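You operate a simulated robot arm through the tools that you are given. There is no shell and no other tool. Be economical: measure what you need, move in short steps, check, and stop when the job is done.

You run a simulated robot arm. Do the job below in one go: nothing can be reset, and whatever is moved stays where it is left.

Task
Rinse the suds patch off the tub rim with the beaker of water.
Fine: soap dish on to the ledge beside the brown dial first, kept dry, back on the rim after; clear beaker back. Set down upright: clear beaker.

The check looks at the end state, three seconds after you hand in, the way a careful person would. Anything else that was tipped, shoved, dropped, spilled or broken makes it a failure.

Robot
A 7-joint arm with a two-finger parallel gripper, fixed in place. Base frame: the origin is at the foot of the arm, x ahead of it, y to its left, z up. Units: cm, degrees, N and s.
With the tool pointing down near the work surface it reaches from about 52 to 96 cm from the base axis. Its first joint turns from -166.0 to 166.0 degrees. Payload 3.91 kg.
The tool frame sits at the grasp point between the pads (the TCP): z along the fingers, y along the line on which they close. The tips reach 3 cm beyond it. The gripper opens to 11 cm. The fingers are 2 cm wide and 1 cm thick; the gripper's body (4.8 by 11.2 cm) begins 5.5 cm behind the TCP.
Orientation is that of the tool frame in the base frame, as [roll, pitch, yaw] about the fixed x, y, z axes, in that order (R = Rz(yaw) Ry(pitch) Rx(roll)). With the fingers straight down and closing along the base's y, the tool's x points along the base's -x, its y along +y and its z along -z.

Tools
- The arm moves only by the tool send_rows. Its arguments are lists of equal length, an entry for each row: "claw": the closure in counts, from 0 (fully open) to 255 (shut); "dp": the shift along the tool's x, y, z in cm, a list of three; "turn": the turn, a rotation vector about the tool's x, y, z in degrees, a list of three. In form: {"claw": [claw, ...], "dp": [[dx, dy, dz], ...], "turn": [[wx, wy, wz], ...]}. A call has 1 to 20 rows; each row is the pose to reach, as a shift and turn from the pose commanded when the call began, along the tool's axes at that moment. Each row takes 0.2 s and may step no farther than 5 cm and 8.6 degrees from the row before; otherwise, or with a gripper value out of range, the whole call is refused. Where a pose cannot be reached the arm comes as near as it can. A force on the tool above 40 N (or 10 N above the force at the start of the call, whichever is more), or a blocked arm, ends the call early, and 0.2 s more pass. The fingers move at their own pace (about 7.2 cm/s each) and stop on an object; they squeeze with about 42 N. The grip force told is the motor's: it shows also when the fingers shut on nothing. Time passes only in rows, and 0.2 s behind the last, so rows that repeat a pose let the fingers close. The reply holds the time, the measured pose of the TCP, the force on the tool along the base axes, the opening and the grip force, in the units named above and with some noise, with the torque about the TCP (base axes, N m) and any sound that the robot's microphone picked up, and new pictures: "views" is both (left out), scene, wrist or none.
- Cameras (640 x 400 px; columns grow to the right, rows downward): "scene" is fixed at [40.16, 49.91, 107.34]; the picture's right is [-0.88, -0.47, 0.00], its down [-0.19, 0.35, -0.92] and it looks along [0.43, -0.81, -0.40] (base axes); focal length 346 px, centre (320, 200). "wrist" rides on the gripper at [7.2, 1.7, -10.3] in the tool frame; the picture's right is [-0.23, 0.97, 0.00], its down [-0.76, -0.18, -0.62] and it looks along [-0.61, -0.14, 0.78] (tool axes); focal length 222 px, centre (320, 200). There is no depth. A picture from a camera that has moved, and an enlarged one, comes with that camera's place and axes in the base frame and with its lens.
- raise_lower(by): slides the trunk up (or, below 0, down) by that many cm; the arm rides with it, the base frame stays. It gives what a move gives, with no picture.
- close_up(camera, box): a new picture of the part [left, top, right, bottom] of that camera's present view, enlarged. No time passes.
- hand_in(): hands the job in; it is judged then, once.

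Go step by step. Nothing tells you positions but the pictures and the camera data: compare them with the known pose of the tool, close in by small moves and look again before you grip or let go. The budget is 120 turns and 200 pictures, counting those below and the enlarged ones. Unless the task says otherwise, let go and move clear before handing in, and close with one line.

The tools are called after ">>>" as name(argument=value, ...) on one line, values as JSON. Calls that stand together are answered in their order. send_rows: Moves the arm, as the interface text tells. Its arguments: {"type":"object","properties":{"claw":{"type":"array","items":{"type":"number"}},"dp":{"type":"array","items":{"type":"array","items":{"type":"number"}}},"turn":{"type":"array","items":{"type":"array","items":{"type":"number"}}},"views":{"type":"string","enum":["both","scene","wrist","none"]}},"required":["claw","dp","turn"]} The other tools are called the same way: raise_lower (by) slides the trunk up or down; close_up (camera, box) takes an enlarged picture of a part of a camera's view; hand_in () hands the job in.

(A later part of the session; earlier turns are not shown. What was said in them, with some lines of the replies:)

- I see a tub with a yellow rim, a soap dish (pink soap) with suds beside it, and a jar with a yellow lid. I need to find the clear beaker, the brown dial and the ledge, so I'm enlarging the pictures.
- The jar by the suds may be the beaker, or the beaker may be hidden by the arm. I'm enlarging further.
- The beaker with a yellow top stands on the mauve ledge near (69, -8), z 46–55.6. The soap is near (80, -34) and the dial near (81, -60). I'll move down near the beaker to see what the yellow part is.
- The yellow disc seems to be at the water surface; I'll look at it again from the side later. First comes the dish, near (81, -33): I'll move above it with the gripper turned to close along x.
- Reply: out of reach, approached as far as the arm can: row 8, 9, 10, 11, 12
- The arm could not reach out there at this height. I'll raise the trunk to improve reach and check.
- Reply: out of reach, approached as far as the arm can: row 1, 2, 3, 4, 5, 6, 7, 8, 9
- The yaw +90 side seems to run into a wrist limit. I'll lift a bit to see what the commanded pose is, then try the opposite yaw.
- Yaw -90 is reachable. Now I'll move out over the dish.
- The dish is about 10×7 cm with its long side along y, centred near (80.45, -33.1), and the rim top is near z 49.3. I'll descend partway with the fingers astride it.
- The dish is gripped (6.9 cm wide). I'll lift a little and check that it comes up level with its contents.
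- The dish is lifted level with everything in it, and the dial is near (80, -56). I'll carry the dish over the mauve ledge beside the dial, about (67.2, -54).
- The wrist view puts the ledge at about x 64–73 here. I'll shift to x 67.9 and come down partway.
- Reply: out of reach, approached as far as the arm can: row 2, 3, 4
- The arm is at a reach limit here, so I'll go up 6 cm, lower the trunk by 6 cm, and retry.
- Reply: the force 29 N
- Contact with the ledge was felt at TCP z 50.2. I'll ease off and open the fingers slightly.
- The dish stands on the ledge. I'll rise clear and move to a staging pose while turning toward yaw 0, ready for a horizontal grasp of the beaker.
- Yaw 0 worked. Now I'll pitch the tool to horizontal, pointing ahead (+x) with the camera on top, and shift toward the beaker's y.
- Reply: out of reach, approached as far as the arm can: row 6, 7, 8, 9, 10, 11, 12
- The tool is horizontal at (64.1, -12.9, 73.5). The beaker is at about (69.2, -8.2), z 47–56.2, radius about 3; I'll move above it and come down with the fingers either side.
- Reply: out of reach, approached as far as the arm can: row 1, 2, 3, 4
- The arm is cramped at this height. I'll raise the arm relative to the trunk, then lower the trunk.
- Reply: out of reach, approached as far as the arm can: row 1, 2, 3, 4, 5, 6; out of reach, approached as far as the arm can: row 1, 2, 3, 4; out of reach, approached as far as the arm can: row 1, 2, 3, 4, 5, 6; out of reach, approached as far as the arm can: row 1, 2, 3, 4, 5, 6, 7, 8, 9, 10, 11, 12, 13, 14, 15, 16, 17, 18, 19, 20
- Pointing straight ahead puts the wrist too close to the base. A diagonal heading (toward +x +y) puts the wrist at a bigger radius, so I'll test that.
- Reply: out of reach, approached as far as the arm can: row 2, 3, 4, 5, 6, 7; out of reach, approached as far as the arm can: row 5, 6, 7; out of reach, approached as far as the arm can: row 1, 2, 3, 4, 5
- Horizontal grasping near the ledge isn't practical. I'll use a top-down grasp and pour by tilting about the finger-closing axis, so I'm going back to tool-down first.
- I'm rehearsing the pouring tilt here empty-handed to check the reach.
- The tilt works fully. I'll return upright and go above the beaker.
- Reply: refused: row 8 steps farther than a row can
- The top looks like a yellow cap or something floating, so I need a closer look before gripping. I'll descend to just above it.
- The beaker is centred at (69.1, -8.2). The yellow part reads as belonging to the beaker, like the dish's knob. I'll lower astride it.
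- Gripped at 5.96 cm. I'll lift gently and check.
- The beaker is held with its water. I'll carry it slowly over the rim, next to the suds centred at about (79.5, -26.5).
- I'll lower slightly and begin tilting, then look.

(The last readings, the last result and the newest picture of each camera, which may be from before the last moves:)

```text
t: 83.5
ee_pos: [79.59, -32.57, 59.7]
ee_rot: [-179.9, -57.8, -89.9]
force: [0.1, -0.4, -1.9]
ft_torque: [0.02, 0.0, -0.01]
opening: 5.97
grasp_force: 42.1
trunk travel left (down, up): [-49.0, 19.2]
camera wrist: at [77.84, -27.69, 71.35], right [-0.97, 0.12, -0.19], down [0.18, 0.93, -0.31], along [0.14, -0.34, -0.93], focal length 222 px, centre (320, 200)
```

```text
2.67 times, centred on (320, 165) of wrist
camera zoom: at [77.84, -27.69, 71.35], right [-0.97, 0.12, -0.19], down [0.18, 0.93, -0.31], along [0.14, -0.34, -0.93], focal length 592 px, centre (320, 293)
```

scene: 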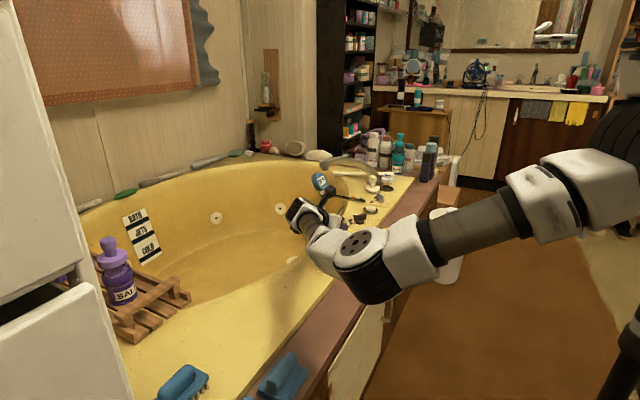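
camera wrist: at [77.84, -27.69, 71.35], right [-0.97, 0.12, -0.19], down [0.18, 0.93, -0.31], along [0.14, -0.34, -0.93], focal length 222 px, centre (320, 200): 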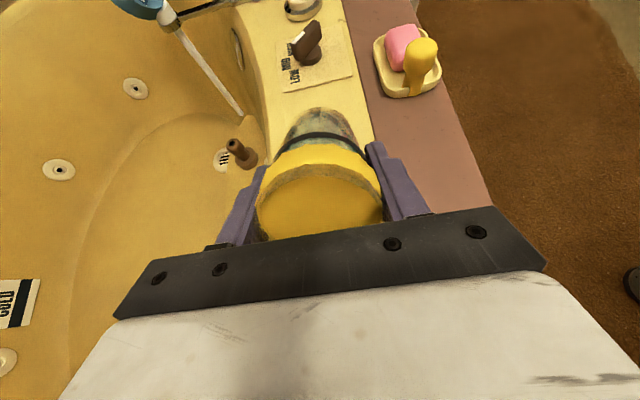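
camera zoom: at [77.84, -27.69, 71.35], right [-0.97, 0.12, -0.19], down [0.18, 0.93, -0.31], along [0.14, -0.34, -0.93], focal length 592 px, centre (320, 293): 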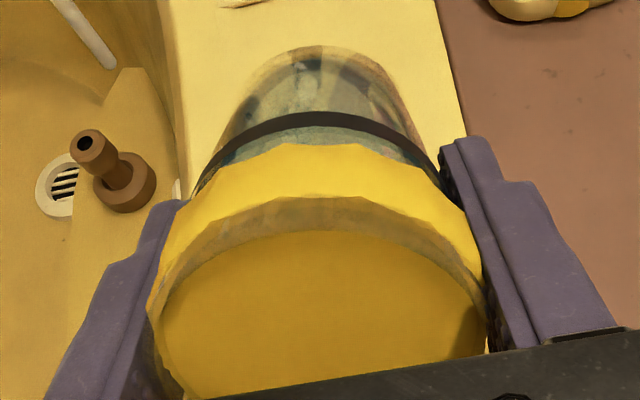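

The yellow part stays put at 58° and nothing has poured yet. I'll continue tilting in small steps, watching for the pour.

>>> send_rows(claw=[135, 135, 135, 135, 135, 135], dp=[[0, 0, 0], [0, 0, 0], [0, 0, 0], [0, 0, 0], [0, 0, 0], [0, 0, 0]], turn=[[0, 3, 0], [0, 6, 0], [0, 10, 0], [0, 14, 0], [0, 17, 0], [0, 17, 0]])

>>> close_up(camera="wrist", box=[230, 90, 410, 240])

```text
t: 84.8
ee_pos: [79.43, -32.57, 59.68]
ee_rot: [-179.7, -74.9, -90.1]
force: [-0.5, 0.4, -0.8]
ft_torque: [0.04, -0.03, -0.01]
opening: 5.96
grasp_force: 41.6
trunk travel left (down, up): [-49.0, 19.2]
camera wrist: at [77.81, -24.55, 69.39], right [-0.97, 0.06, -0.22], down [0.18, 0.8, -0.57], along [0.14, -0.6, -0.79], focal length 222 px, centre (320, 200)
```

scene: 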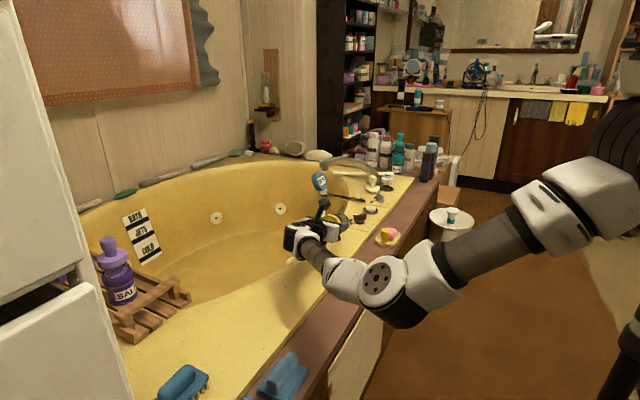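
wrist: 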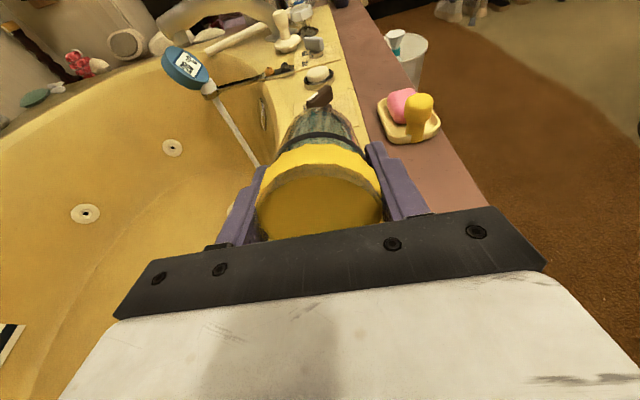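

```text
2.67 times, centred on (320, 165) of wrist
camera zoom: at [77.81, -24.55, 69.39], right [-0.97, 0.06, -0.22], down [0.18, 0.8, -0.57], along [0.14, -0.6, -0.79], focal length 592 px, centre (320, 293)
```

zoom: 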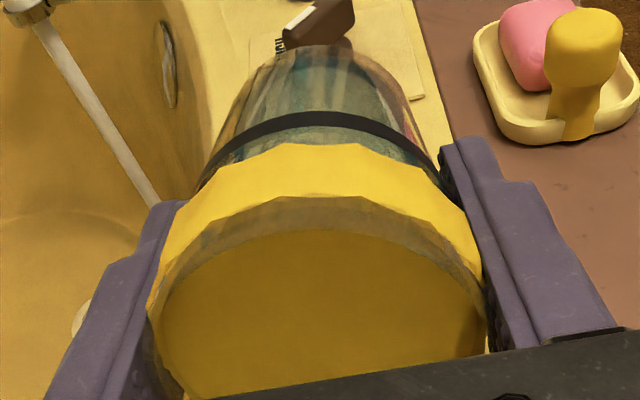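

>>> send_rows(claw=[135, 135, 135, 135, 135, 135, 135, 135], dp=[[0, 0, 0], [0, 0, 0], [0, 0, 0], [0, 0, 0], [0, 0, 0], [0, 0, 0], [0, 0, 0], [0, 0, 0]], turn=[[0, 5, 0], [0, 10, 0], [0, 15, 0], [0, 20, 0], [0, 25, 0], [0, 25, 0], [0, 25, 0], [0, 25, 0]])

>>> close_up(camera="scene", box=[280, 190, 380, 300])

>>> close_up(camera="wrist", box=[230, 90, 410, 240])

```text
t: 86.7
ee_pos: [79.58, -32.64, 59.68]
ee_rot: [-0.3, -80.1, 90.3]
force: [-0.1, 0.2, -1.0]
ft_torque: [0.02, 0.01, -0.01]
opening: 5.95
grasp_force: 42.2
trunk travel left (down, up): [-49.0, 19.2]
camera wrist: at [77.81, -21.19, 65.06], right [-0.97, -0.04, -0.22], down [0.18, 0.48, -0.86], along [0.14, -0.87, -0.46], focal length 222 px, centre (320, 200)
```

scene: 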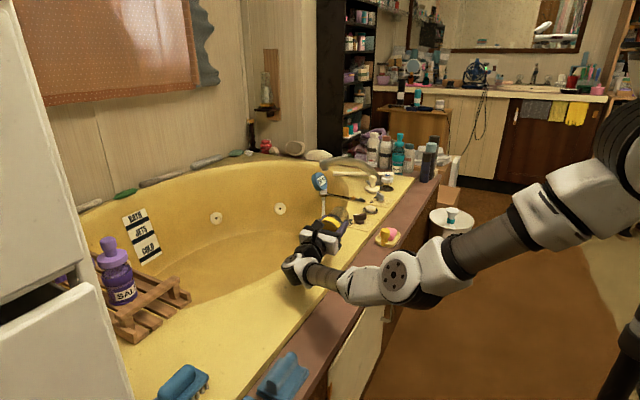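
wrist: 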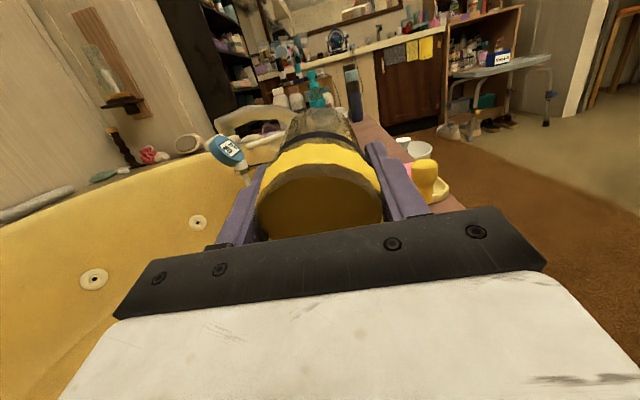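

```text
3.64 times, centred on (330, 245) of scene
camera zoom: at [40.16, 49.91, 107.34], right [-0.88, -0.47, 0.0], down [-0.19, 0.35, -0.92], along [0.43, -0.81, -0.4], focal length 1257 px, centre (284, 36)
```

zoom: 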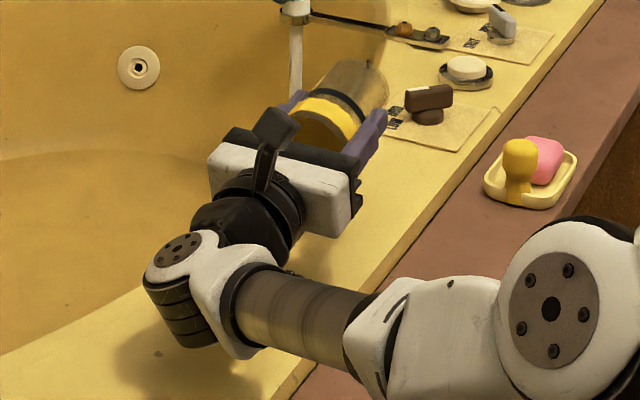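

```text
2.67 times, centred on (320, 165) of wrist
camera zoom: at [77.81, -21.19, 65.06], right [-0.97, -0.04, -0.22], down [0.18, 0.48, -0.86], along [0.14, -0.87, -0.46], focal length 592 px, centre (320, 293)
```

zoom: 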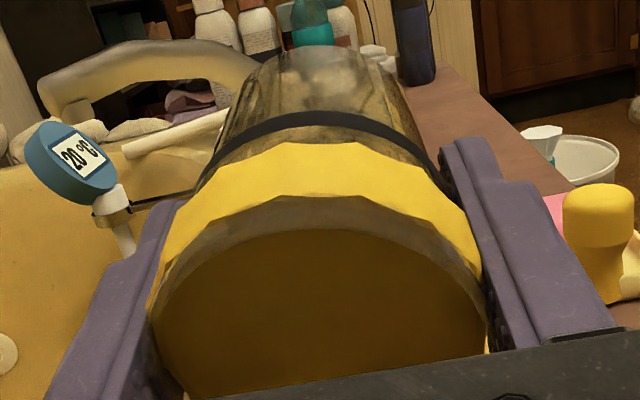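

The beaker body now looks clear and empty, so the water has poured. I'll tilt back upright and look at the suds.

>>> send_rows(claw=[135, 135, 135, 135, 135, 135, 135, 135, 135, 135, 135, 135, 135, 135], dp=[[0, 0, 0], [0, 0, 0], [0, 0, 0], [0, 0, 0], [0, 0, 0], [0, 0, 0], [0, 0, 0], [0, 0, 0], [0, 0, 0], [0, 0, 0], [0, 0, 0], [0, 0, 0], [0, 0, 0], [0, 0, 0]], turn=[[0, -8.2, 0], [0, -16.4, 0], [0, -24.6, 0], [0, -32.8, 0], [0, -41, 0], [0, -49.2, 0], [0, -57.4, 0], [0, -65.6, 0], [0, -73.8, 0], [0, -82, 0], [0, -90, 0], [0, -95, 0], [0, -99.9, 0], [0, -99.9, 0]], views="none")

>>> close_up(camera="scene", box=[280, 190, 380, 300])

>>> close_up(camera="wrist", box=[180, 20, 460, 240])

```text
t: 89.7
ee_pos: [79.6, -32.53, 59.75]
ee_rot: [-179.9, 0.0, -89.9]
force: [0.3, -0.8, -1.0]
ft_torque: [-0.02, 0.0, 0.0]
opening: 6.0
grasp_force: 41.7
trunk travel left (down, up): [-49.0, 19.2]
```

```text
3.64 times, centred on (330, 245) of scene
camera zoom: at [40.16, 49.91, 107.34], right [-0.88, -0.47, 0.0], down [-0.19, 0.35, -0.92], along [0.43, -0.81, -0.4], focal length 1257 px, centre (284, 36)
```

zoom: 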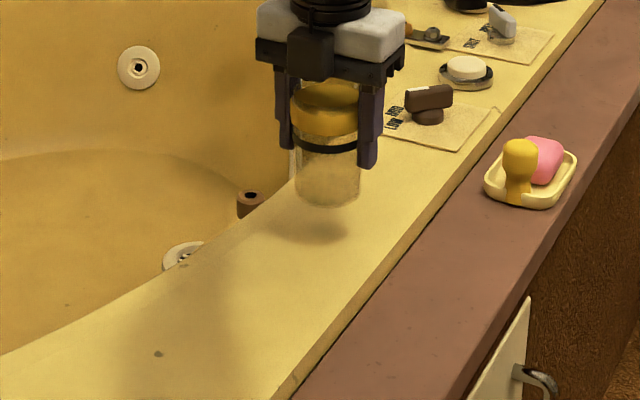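

```text
1.82 times, centred on (320, 130) of wrist
camera zoom: at [77.86, -39.9, 70.04], right [-0.97, 0.23, 0.0], down [0.18, 0.76, 0.62], along [0.14, 0.61, -0.78], focal length 404 px, centre (320, 327)
```

zoom: 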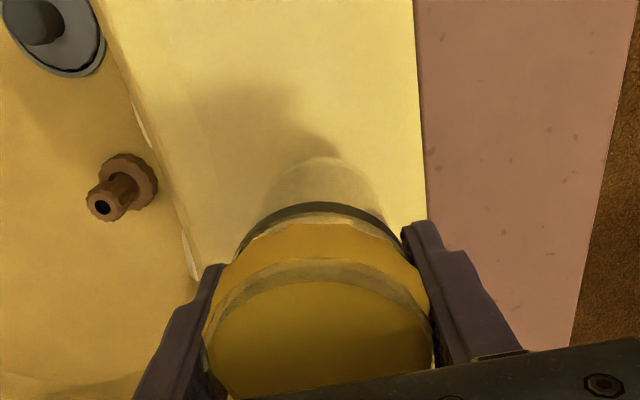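

The suds are gone and the beaker is empty. Now I'll carry it back to its spot on the ledge.

>>> send_rows(claw=[135, 135, 135, 135, 135, 135, 135, 135, 135, 135, 135, 135], dp=[[0, 0, -1.5], [-2, 0.9, -2.5], [-5, 2.1, -2.5], [-8, 3.4, -2.5], [-11, 4.7, -2.5], [-14, 5.9, -2.5], [-17, 7.2, -2.5], [-20, 8.5, -2.5], [-22.5, 9.5, -2.5], [-24, 10.2, -2.5], [-24.4, 10.35, -2.5], [-24.4, 10.35, -2.5]], turn=[[0, 0, 0], [0, 0, 0], [0, 0, 0], [0, 0, 0], [0, 0, 0], [0, 0, 0], [0, 0, 0], [0, 0, 0], [0, 0, 0], [0, 0, 0], [0, 0, 0], [0, 0, 0]], views="none")

>>> send_rows(claw=[135, 135, 135, 135, 135], dp=[[0, 0, 2], [0, 0, 4], [0, 0, 6], [0, 0, 7.5], [0, 0, 7.5]], turn=[[0, 0, 0], [0, 0, 0], [0, 0, 0], [0, 0, 0], [0, 0, 0]], views="none")

```text
t: 92.2
ee_pos: [69.25, -8.1, 62.24]
ee_rot: [180.0, 0.1, -90.0]
force: [-0.7, -0.1, -0.5]
ft_torque: [0.01, 0.04, 0.02]
opening: 5.97
grasp_force: 41.7
trunk travel left (down, up): [-49.0, 19.2]
```

```text
t: 93.5
ee_pos: [69.16, -8.16, 54.64]
ee_rot: [180.0, 0.0, -89.9]
force: [0.8, 0.0, -1.3]
ft_torque: [0.03, -0.01, 0.02]
opening: 5.95
grasp_force: 41.3
trunk travel left (down, up): [-49.0, 19.2]
```

Now the last 1.2 cm in small steps, watching the force.

>>> send_rows(claw=[135, 135, 135, 135, 135, 135], dp=[[0, 0, 0.4], [0, 0, 0.8], [0, 0, 1.0], [0, 0, 1.15], [0, 0, 1.25], [0, 0, 1.25]], turn=[[0, 0, 0], [0, 0, 0], [0, 0, 0], [0, 0, 0], [0, 0, 0], [0, 0, 0]])

>>> close_up(camera="scene", box=[285, 250, 365, 340])

```text
t: 94.8
ee_pos: [69.16, -8.13, 53.4]
ee_rot: [180.0, -0.1, -89.9]
force: [-0.5, 0.0, 2.1]
ft_torque: [0.03, 0.04, 0.02]
opening: 5.94
grasp_force: 41.9
trunk travel left (down, up): [-49.0, 19.2]
camera wrist: at [67.44, -15.49, 63.81], right [-0.97, 0.23, 0.0], down [0.18, 0.76, 0.62], along [0.14, 0.61, -0.78], focal length 222 px, centre (320, 200)
```

scene: 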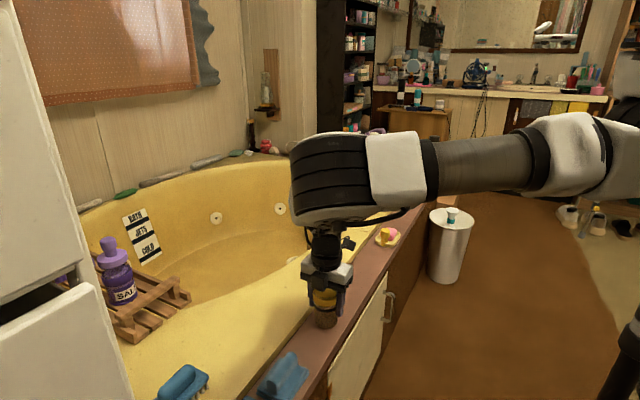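
wrist: 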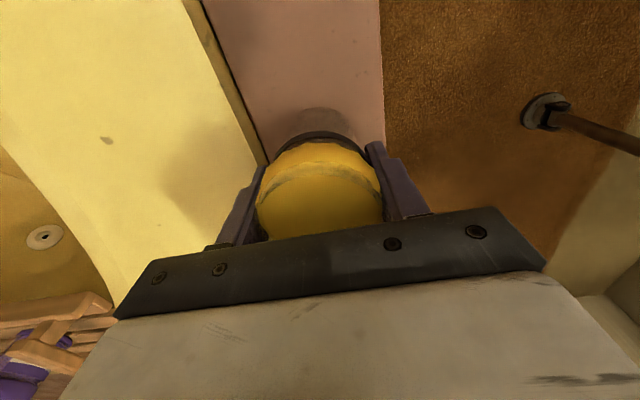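

```text
4.44 times, centred on (325, 295) of scene
camera zoom: at [40.16, 49.91, 107.34], right [-0.88, -0.47, 0.0], down [-0.19, 0.35, -0.92], along [0.43, -0.81, -0.4], focal length 1536 px, centre (298, -222)
```

zoom: 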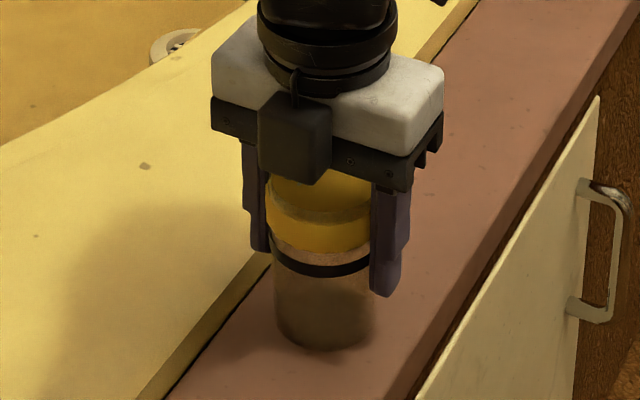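

It's in light contact at the original height. I'll open gradually and rise straight up.

>>> send_rows(claw=[120, 105, 85, 60, 50, 50, 50, 50, 50, 50], dp=[[0, 0, 0], [0, 0, 0], [0, 0, 0], [0, 0, 0], [0, 0, 0], [0, 0, -2], [0, 0, -5], [0, 0, -9], [0, 0, -13], [0, 0, -13]], turn=[[0, 0, 0], [0, 0, 0], [0, 0, 0], [0, 0, 0], [0, 0, 0], [0, 0, 0], [0, 0, 0], [0, 0, 0], [0, 0, 0], [0, 0, 0]])

>>> close_up(camera="scene", box=[285, 250, 365, 340])

```text
t: 97.0
ee_pos: [69.28, -8.16, 66.47]
ee_rot: [180.0, 0.0, -89.9]
force: [-0.1, 0.1, -1.0]
ft_torque: [0.04, -0.02, 0.01]
opening: 8.82
grasp_force: 0.1
trunk travel left (down, up): [-49.0, 19.2]
camera wrist: at [67.47, -15.44, 76.77], right [-0.97, 0.23, 0.0], down [0.18, 0.76, 0.62], along [0.14, 0.61, -0.78], focal length 222 px, centre (320, 200)
```

scene: 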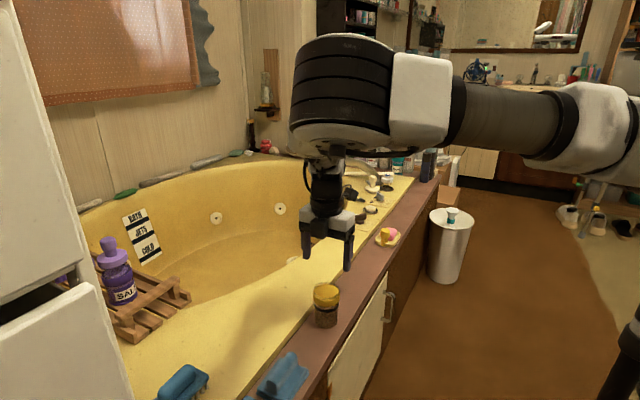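
wrist: 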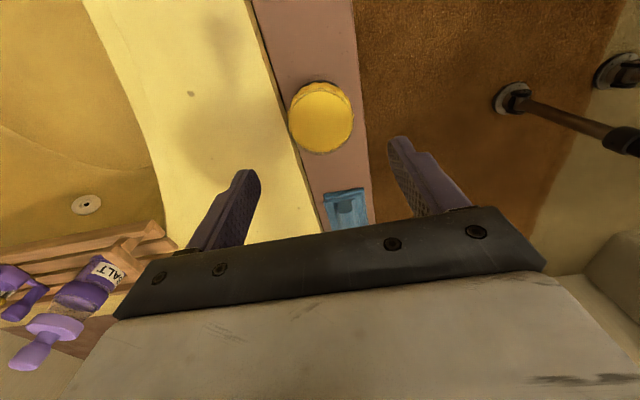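

```text
4.44 times, centred on (325, 295) of scene
camera zoom: at [40.16, 49.91, 107.34], right [-0.88, -0.47, 0.0], down [-0.19, 0.35, -0.92], along [0.43, -0.81, -0.4], focal length 1536 px, centre (298, -222)
```

zoom: 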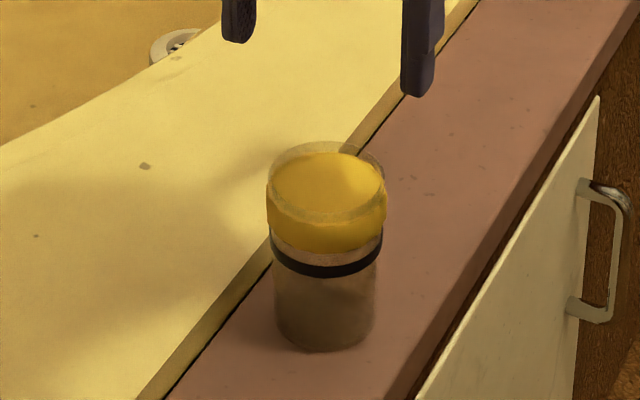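

The beaker is upright in place. Next I'll fetch the dish, moving above it.

>>> send_rows(claw=[50, 50, 50, 50, 60, 60, 60, 60, 60, 60, 60, 60, 60], dp=[[4, 0.1, 0], [8, 0.2, 0], [12, 0.3, 0], [16, 0.4, 0], [20, 0.5, 0], [24, 0.6, 0], [28, 0.7, 0], [32, 0.8, 0], [36, 0.9, 0], [40, 1, 0], [43, 1.1, 0], [45.3, 1.15, 0], [45.3, 1.15, 0]], turn=[[0, 0, 0], [0, 0, 0], [0, 0, 0], [0, 0, 0], [0, 0, 0], [0, 0, 0], [0, 0, 0], [0, 0, 0], [0, 0, 0], [0, 0, 0], [0, 0, 0], [0, 0, 0], [0, 0, 0]], views="none")

>>> raise_lower(by=-6)

>>> send_rows(claw=[68, 68], dp=[[0, 0, 0], [0, 0, 0]], turn=[[0, 0, 0], [0, 0, 0]])

```text
t: 99.8
ee_pos: [68.24, -53.49, 66.43]
ee_rot: [-180.0, 0.1, -90.0]
force: [-0.2, 0.0, 0.5]
ft_torque: [-0.02, 0.0, -0.01]
opening: 8.44
grasp_force: 0.1
trunk travel left (down, up): [-49.0, 19.2]
```

```text
t: 100.8
ee_pos: [68.17, -53.54, 60.61]
ee_rot: [-179.9, 0.0, -89.9]
force: [-0.3, -0.2, 0.3]
ft_torque: [0.0, 0.03, 0.02]
opening: 8.43
grasp_force: 0.2
trunk travel left (down, up): [-43.0, 25.2]
```

```text
t: 101.5
ee_pos: [68.08, -53.57, 60.36]
ee_rot: [-179.9, 0.0, -89.9]
force: [-0.2, -0.3, 0.5]
ft_torque: [0.0, -0.04, -0.02]
opening: 8.07
grasp_force: 0.0
trunk travel left (down, up): [-43.0, 25.2]
camera wrist: at [66.45, -60.79, 70.8], right [-0.97, 0.23, 0.0], down [0.18, 0.76, 0.62], along [0.14, 0.61, -0.78], focal length 222 px, centre (320, 200)
```

scene: 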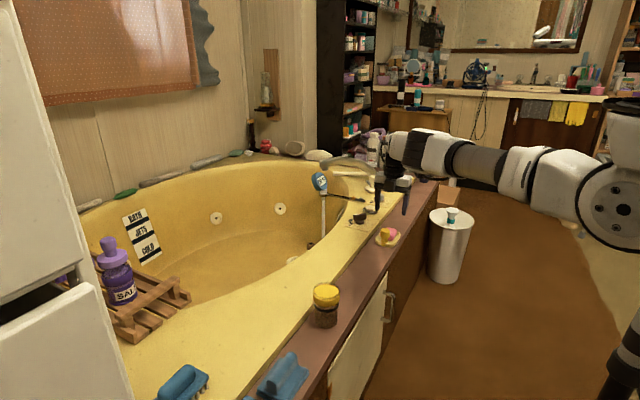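
wrist: 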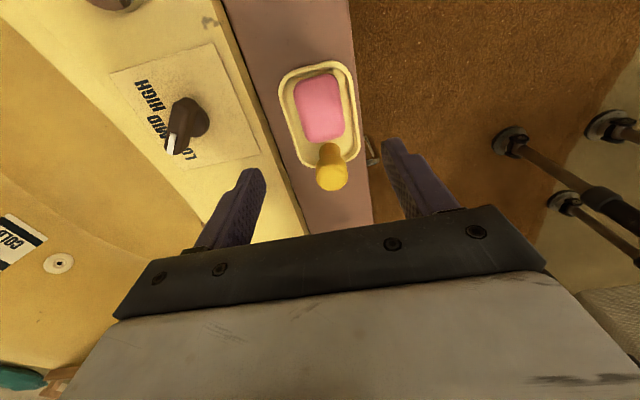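

>>> send_rows(claw=[74, 74, 74, 74, 74, 74], dp=[[-0.12, -0.07, 2], [-0.12, -0.07, 4], [-0.12, -0.07, 6], [-0.12, -0.07, 7], [-0.12, -0.07, 7.5], [-0.12, -0.07, 7.5]], turn=[[0, 0, 0], [0, 0, 0], [0, 0, 0], [0, 0, 0], [0, 0, 0], [0, 0, 0]])

>>> close_up(camera="scene", box=[355, 185, 425, 255])

```text
t: 102.8
ee_pos: [68.27, -53.39, 53.02]
ee_rot: [180.0, 0.0, -90.0]
force: [0.1, 0.5, 0.8]
ft_torque: [0.01, -0.01, -0.01]
opening: 7.82
grasp_force: 0.1
trunk travel left (down, up): [-43.0, 25.2]
camera wrist: at [66.56, -60.68, 63.28], right [-0.97, 0.23, 0.0], down [0.18, 0.76, 0.62], along [0.14, 0.61, -0.78], focal length 222 px, centre (320, 200)
```

scene: 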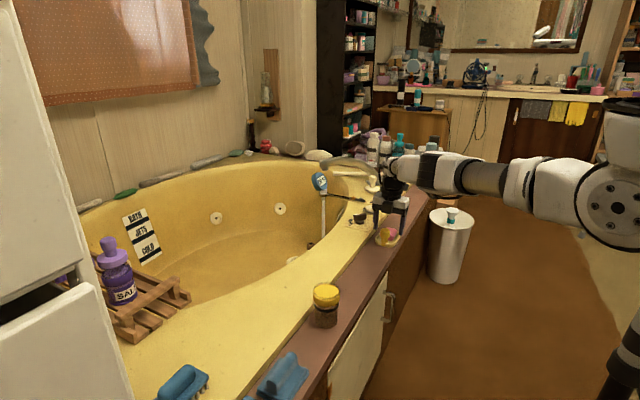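
wrist: 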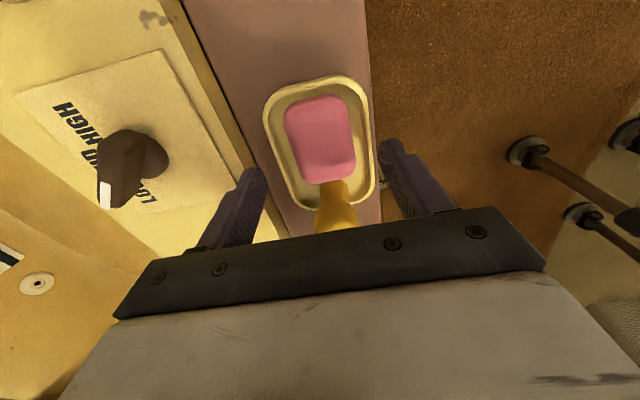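

```text
5.71 times, centred on (390, 220) of scene
camera zoom: at [40.16, 49.91, 107.34], right [-0.88, -0.47, 0.0], down [-0.19, 0.35, -0.92], along [0.43, -0.81, -0.4], focal length 1975 px, centre (-80, 86)
```

zoom: 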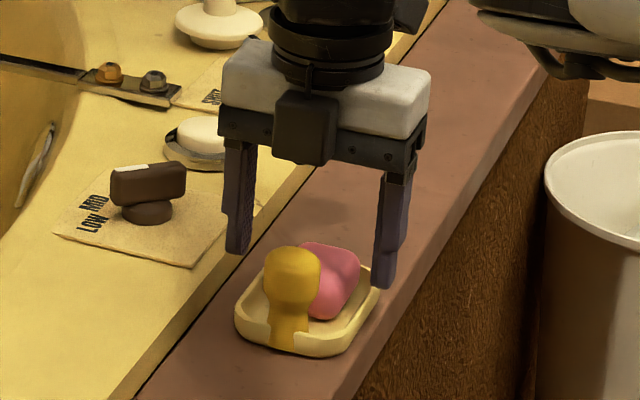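

>>> send_rows(claw=[74, 74, 74, 74, 74], dp=[[0, 0.08, 1], [0, 0.08, 2], [0, 0.08, 2.5], [0, 0.08, 2.8], [0, 0.08, 2.8]], turn=[[0, 0, 0], [0, 0, 0], [0, 0, 0], [0, 0, 0], [0, 0, 0]], views="none")

>>> close_up(camera="scene", box=[355, 185, 425, 255])

```text
t: 104.0
ee_pos: [68.23, -53.3, 50.2]
ee_rot: [-179.9, 0.0, -89.9]
force: [0.0, -0.5, -0.3]
ft_torque: [-0.01, -0.02, 0.02]
opening: 7.82
grasp_force: 0.0
trunk travel left (down, up): [-43.0, 25.2]
```

```text
5.71 times, centred on (390, 220) of scene
camera zoom: at [40.16, 49.91, 107.34], right [-0.88, -0.47, 0.0], down [-0.19, 0.35, -0.92], along [0.43, -0.81, -0.4], focal length 1975 px, centre (-80, 86)
```

zoom: 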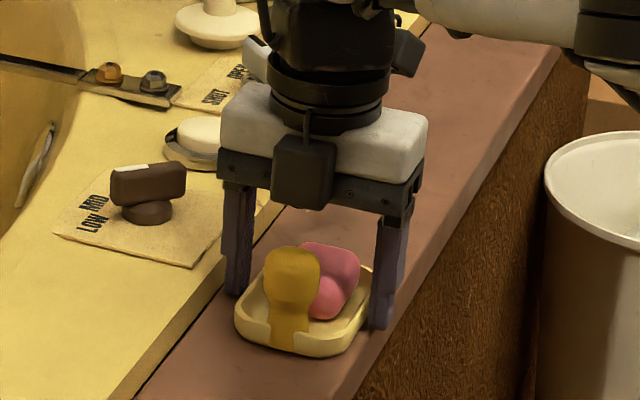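

I'm astride the dish. Next I close and lift.

>>> send_rows(claw=[85, 95, 105, 115, 125, 125, 125, 125, 125, 125, 125], dp=[[0, 0, 0], [0, 0, 0], [0, 0, 0], [0, 0, 0], [0, 0, 0], [0, 0, 0], [0, 0, -0.6], [0, 0, -1.5], [0, 0, -3], [0, 0, -4], [0, 0, -4]], turn=[[0, 0, 0], [0, 0, 0], [0, 0, 0], [0, 0, 0], [0, 0, 0], [0, 0, 0], [0, 0, 0], [0, 0, 0], [0, 0, 0], [0, 0, 0], [0, 0, 0]], views="none")

>>> close_up(camera="scene", box=[355, 185, 425, 255])

```text
t: 106.5
ee_pos: [68.25, -53.34, 54.24]
ee_rot: [180.0, -0.1, -89.9]
force: [-0.4, 0.8, -0.9]
ft_torque: [0.0, 0.01, -0.01]
opening: 6.93
grasp_force: 41.8
trunk travel left (down, up): [-43.0, 25.2]
```

```text
5.71 times, centred on (390, 220) of scene
camera zoom: at [40.16, 49.91, 107.34], right [-0.88, -0.47, 0.0], down [-0.19, 0.35, -0.92], along [0.43, -0.81, -0.4], focal length 1975 px, centre (-80, 86)
```

zoom: 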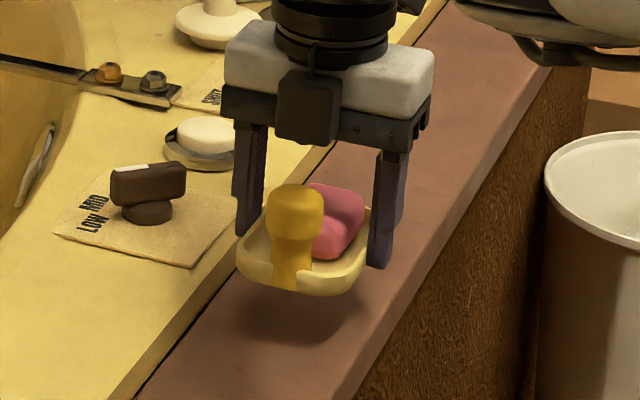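

The dish is held level. I'll carry it back to its original place on the rim (80.3, -33.4).

>>> send_rows(claw=[125, 125, 125, 125, 125, 125, 125, 125, 125, 125, 125, 125, 125], dp=[[0, 0, -2.5], [0, 0, -5], [-1, -0.6, -6], [-3, -1.8, -6], [-5.5, -3.3, -6], [-8, -4.8, -6], [-10.5, -6.3, -6], [-13, -7.8, -6], [-15.5, -9.3, -6], [-18, -10.8, -6], [-19.5, -11.7, -6], [-20, -12.05, -6], [-20, -12.05, -6]], turn=[[0, 0, 0], [0, 0, 0], [0, 0, 0], [0, 0, 0], [0, 0, 0], [0, 0, 0], [0, 0, 0], [0, 0, 0], [0, 0, 0], [0, 0, 0], [0, 0, 0], [0, 0, 0], [0, 0, 0]], views="none")

>>> send_rows(claw=[125, 125, 125, 125], dp=[[0, 0, 2], [0, 0, 4], [0, 0, 6], [0, 0, 6]], turn=[[0, 0, 0], [0, 0, 0], [0, 0, 0], [0, 0, 0]])

>>> close_up(camera="scene", box=[285, 200, 375, 290])

```text
t: 109.2
ee_pos: [80.22, -33.27, 60.16]
ee_rot: [-180.0, -0.1, -90.0]
force: [-0.5, 0.1, -0.3]
ft_torque: [-0.04, 0.01, -0.02]
opening: 6.92
grasp_force: 41.8
trunk travel left (down, up): [-43.0, 25.2]
```

```text
t: 110.2
ee_pos: [80.17, -33.34, 54.15]
ee_rot: [-180.0, 0.0, -89.8]
force: [0.1, 1.0, -1.0]
ft_torque: [0.0, 0.0, 0.0]
opening: 6.91
grasp_force: 41.9
trunk travel left (down, up): [-43.0, 25.2]
camera wrist: at [78.53, -40.66, 64.47], right [-0.97, 0.23, 0.0], down [0.18, 0.76, 0.62], along [0.14, 0.61, -0.78], focal length 222 px, centre (320, 200)
```

scene: 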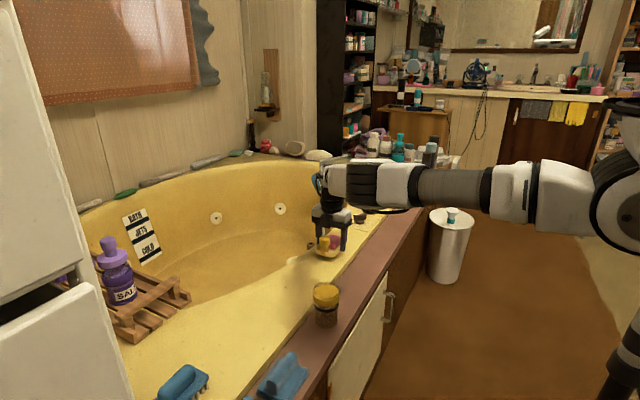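
wrist: 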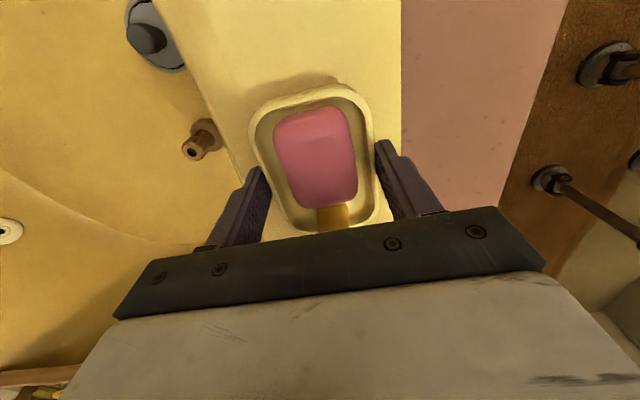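

```text
4.44 times, centred on (330, 245) of scene
camera zoom: at [40.16, 49.91, 107.34], right [-0.88, -0.47, 0.0], down [-0.19, 0.35, -0.92], along [0.43, -0.81, -0.4], focal length 1536 px, centre (276, 0)
```

zoom: 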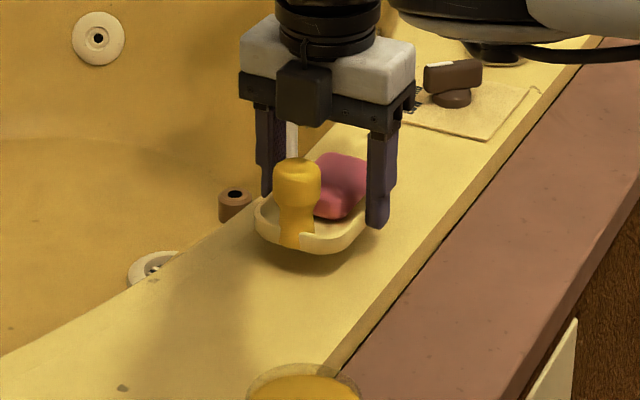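

Above its place; lowering in small steps to contact at about z 52.5.

>>> send_rows(claw=[125, 125, 125, 125, 125, 125, 125], dp=[[0, -0.1, 0.6], [0, -0.1, 1.1], [0, -0.1, 1.3], [0, -0.1, 1.45], [0, -0.1, 1.6], [0, -0.1, 1.7], [0, -0.1, 1.7]], turn=[[0, 0, 0], [0, 0, 0], [0, 0, 0], [0, 0, 0], [0, 0, 0], [0, 0, 0], [0, 0, 0]], views="none")

```text
t: 111.8
ee_pos: [80.32, -33.27, 52.41]
ee_rot: [-180.0, 0.0, -89.9]
force: [-0.6, 0.1, -1.1]
ft_torque: [-0.01, -0.03, 0.02]
opening: 6.92
grasp_force: 42.0
trunk travel left (down, up): [-43.0, 25.2]
```

>>> send_rows(claw=[125, 125, 125, 125], dp=[[0, 0, 0.1], [0, 0, 0.2], [0, 0, 0.3], [0, 0, 0.3]], turn=[[0, 0, 0], [0, 0, 0], [0, 0, 0], [0, 0, 0]], views="none")

>>> close_up(camera="scene", box=[295, 210, 365, 280])

```text
t: 112.8
ee_pos: [80.3, -33.19, 52.33]
ee_rot: [-179.8, 0.1, -89.9]
force: [-0.4, 1.2, 8.7]
ft_torque: [-0.01, -0.3, 0.01]
opening: 6.93
grasp_force: 42.1
trunk travel left (down, up): [-43.0, 25.2]
```

```text
5.71 times, centred on (330, 245) of scene
camera zoom: at [40.16, 49.91, 107.34], right [-0.88, -0.47, 0.0], down [-0.19, 0.35, -0.92], along [0.43, -0.81, -0.4], focal length 1975 px, centre (263, -57)
```

zoom: 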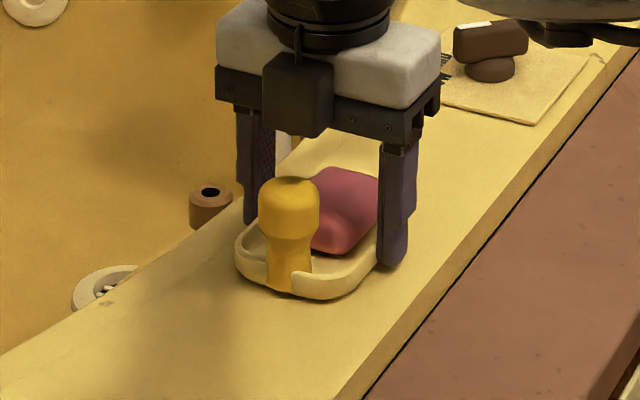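

Contact on the rim at the same spot as before. I'll ease off slightly, open, and rise clear.

>>> send_rows(claw=[125, 110, 95, 80, 60, 40, 40, 40, 40, 40, 40, 40], dp=[[0, 0, -0.15], [0, 0, -0.15], [0, 0, -0.15], [0, 0, -0.15], [0, 0, -0.15], [0, 0, -0.15], [0, 0, -0.15], [0, 0, -2], [0, 0, -5], [0, 0, -9], [0, 0, -13], [0, 0, -17]], turn=[[0, 0, 0], [0, 0, 0], [0, 0, 0], [0, 0, 0], [0, 0, 0], [0, 0, 0], [0, 0, 0], [0, 0, 0], [0, 0, 0], [0, 0, 0], [0, 0, 0], [0, 0, 0]])

>>> close_up(camera="scene", box=[280, 200, 400, 340])

>>> close_up(camera="wrist", box=[200, 20, 440, 230])

```text
t: 115.5
ee_pos: [80.34, -33.27, 69.3]
ee_rot: [-179.9, 0.1, -89.9]
force: [-0.2, 0.3, -0.2]
ft_torque: [0.0, -0.01, 0.01]
opening: 9.25
grasp_force: 0.1
trunk travel left (down, up): [-43.0, 25.2]
camera wrist: at [78.56, -40.64, 79.61], right [-0.97, 0.23, 0.0], down [0.18, 0.76, 0.62], along [0.14, 0.61, -0.78], focal length 222 px, centre (320, 200)
```

scene: 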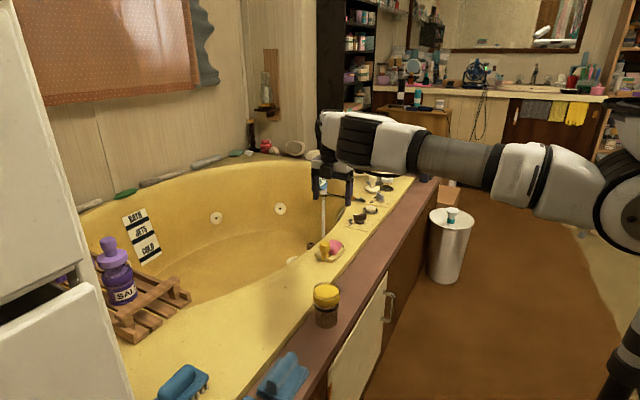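
wrist: 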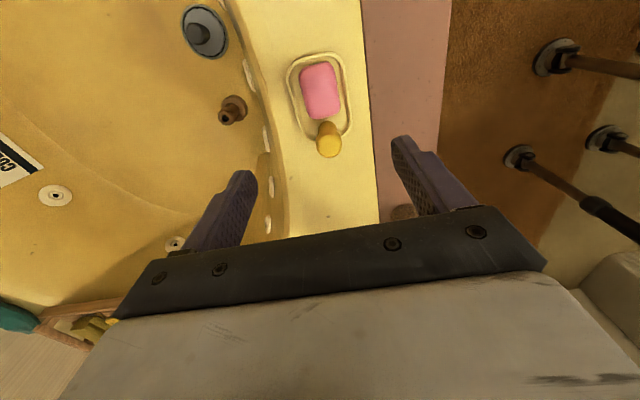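

```text
2.86 times, centred on (340, 270) of scene
camera zoom: at [40.16, 49.91, 107.34], right [-0.88, -0.47, 0.0], down [-0.19, 0.35, -0.92], along [0.43, -0.81, -0.4], focal length 988 px, centre (263, 0)
```

zoom: 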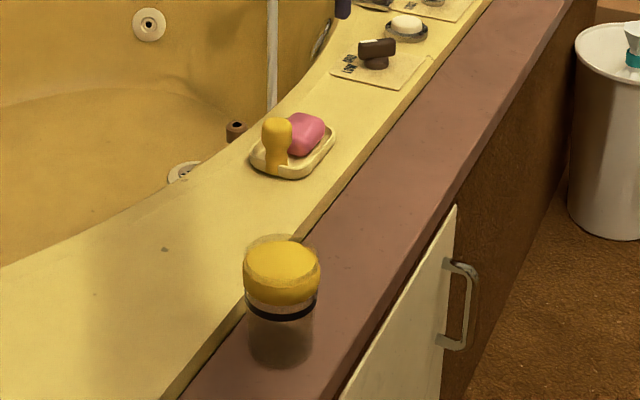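

```text
1.90 times, centred on (320, 125) of wrist
camera zoom: at [78.56, -40.64, 79.61], right [-0.97, 0.23, 0.0], down [0.18, 0.76, 0.62], along [0.14, 0.61, -0.78], focal length 423 px, centre (320, 343)
```

zoom: 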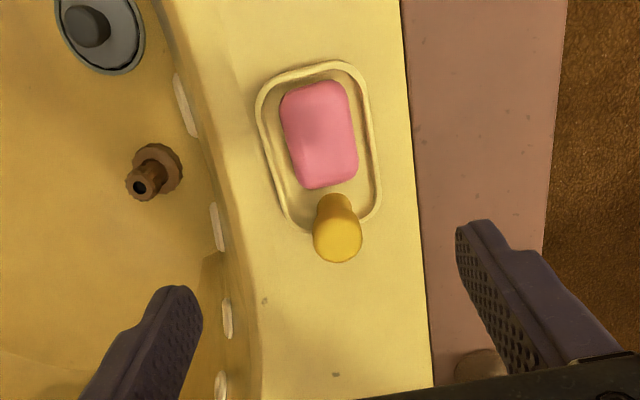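

The suds are gone, the dish is back on the rim, the beaker stands upright on its spot, and the arm is clear, so I'm handing in.

>>> hand_in()

```text
The job is handed in.
```

The suds patch is rinsed off the rim, the clear beaker stands upright on its original spot, and the soap dish is back on the rim with no sign of water on it in the pictures.
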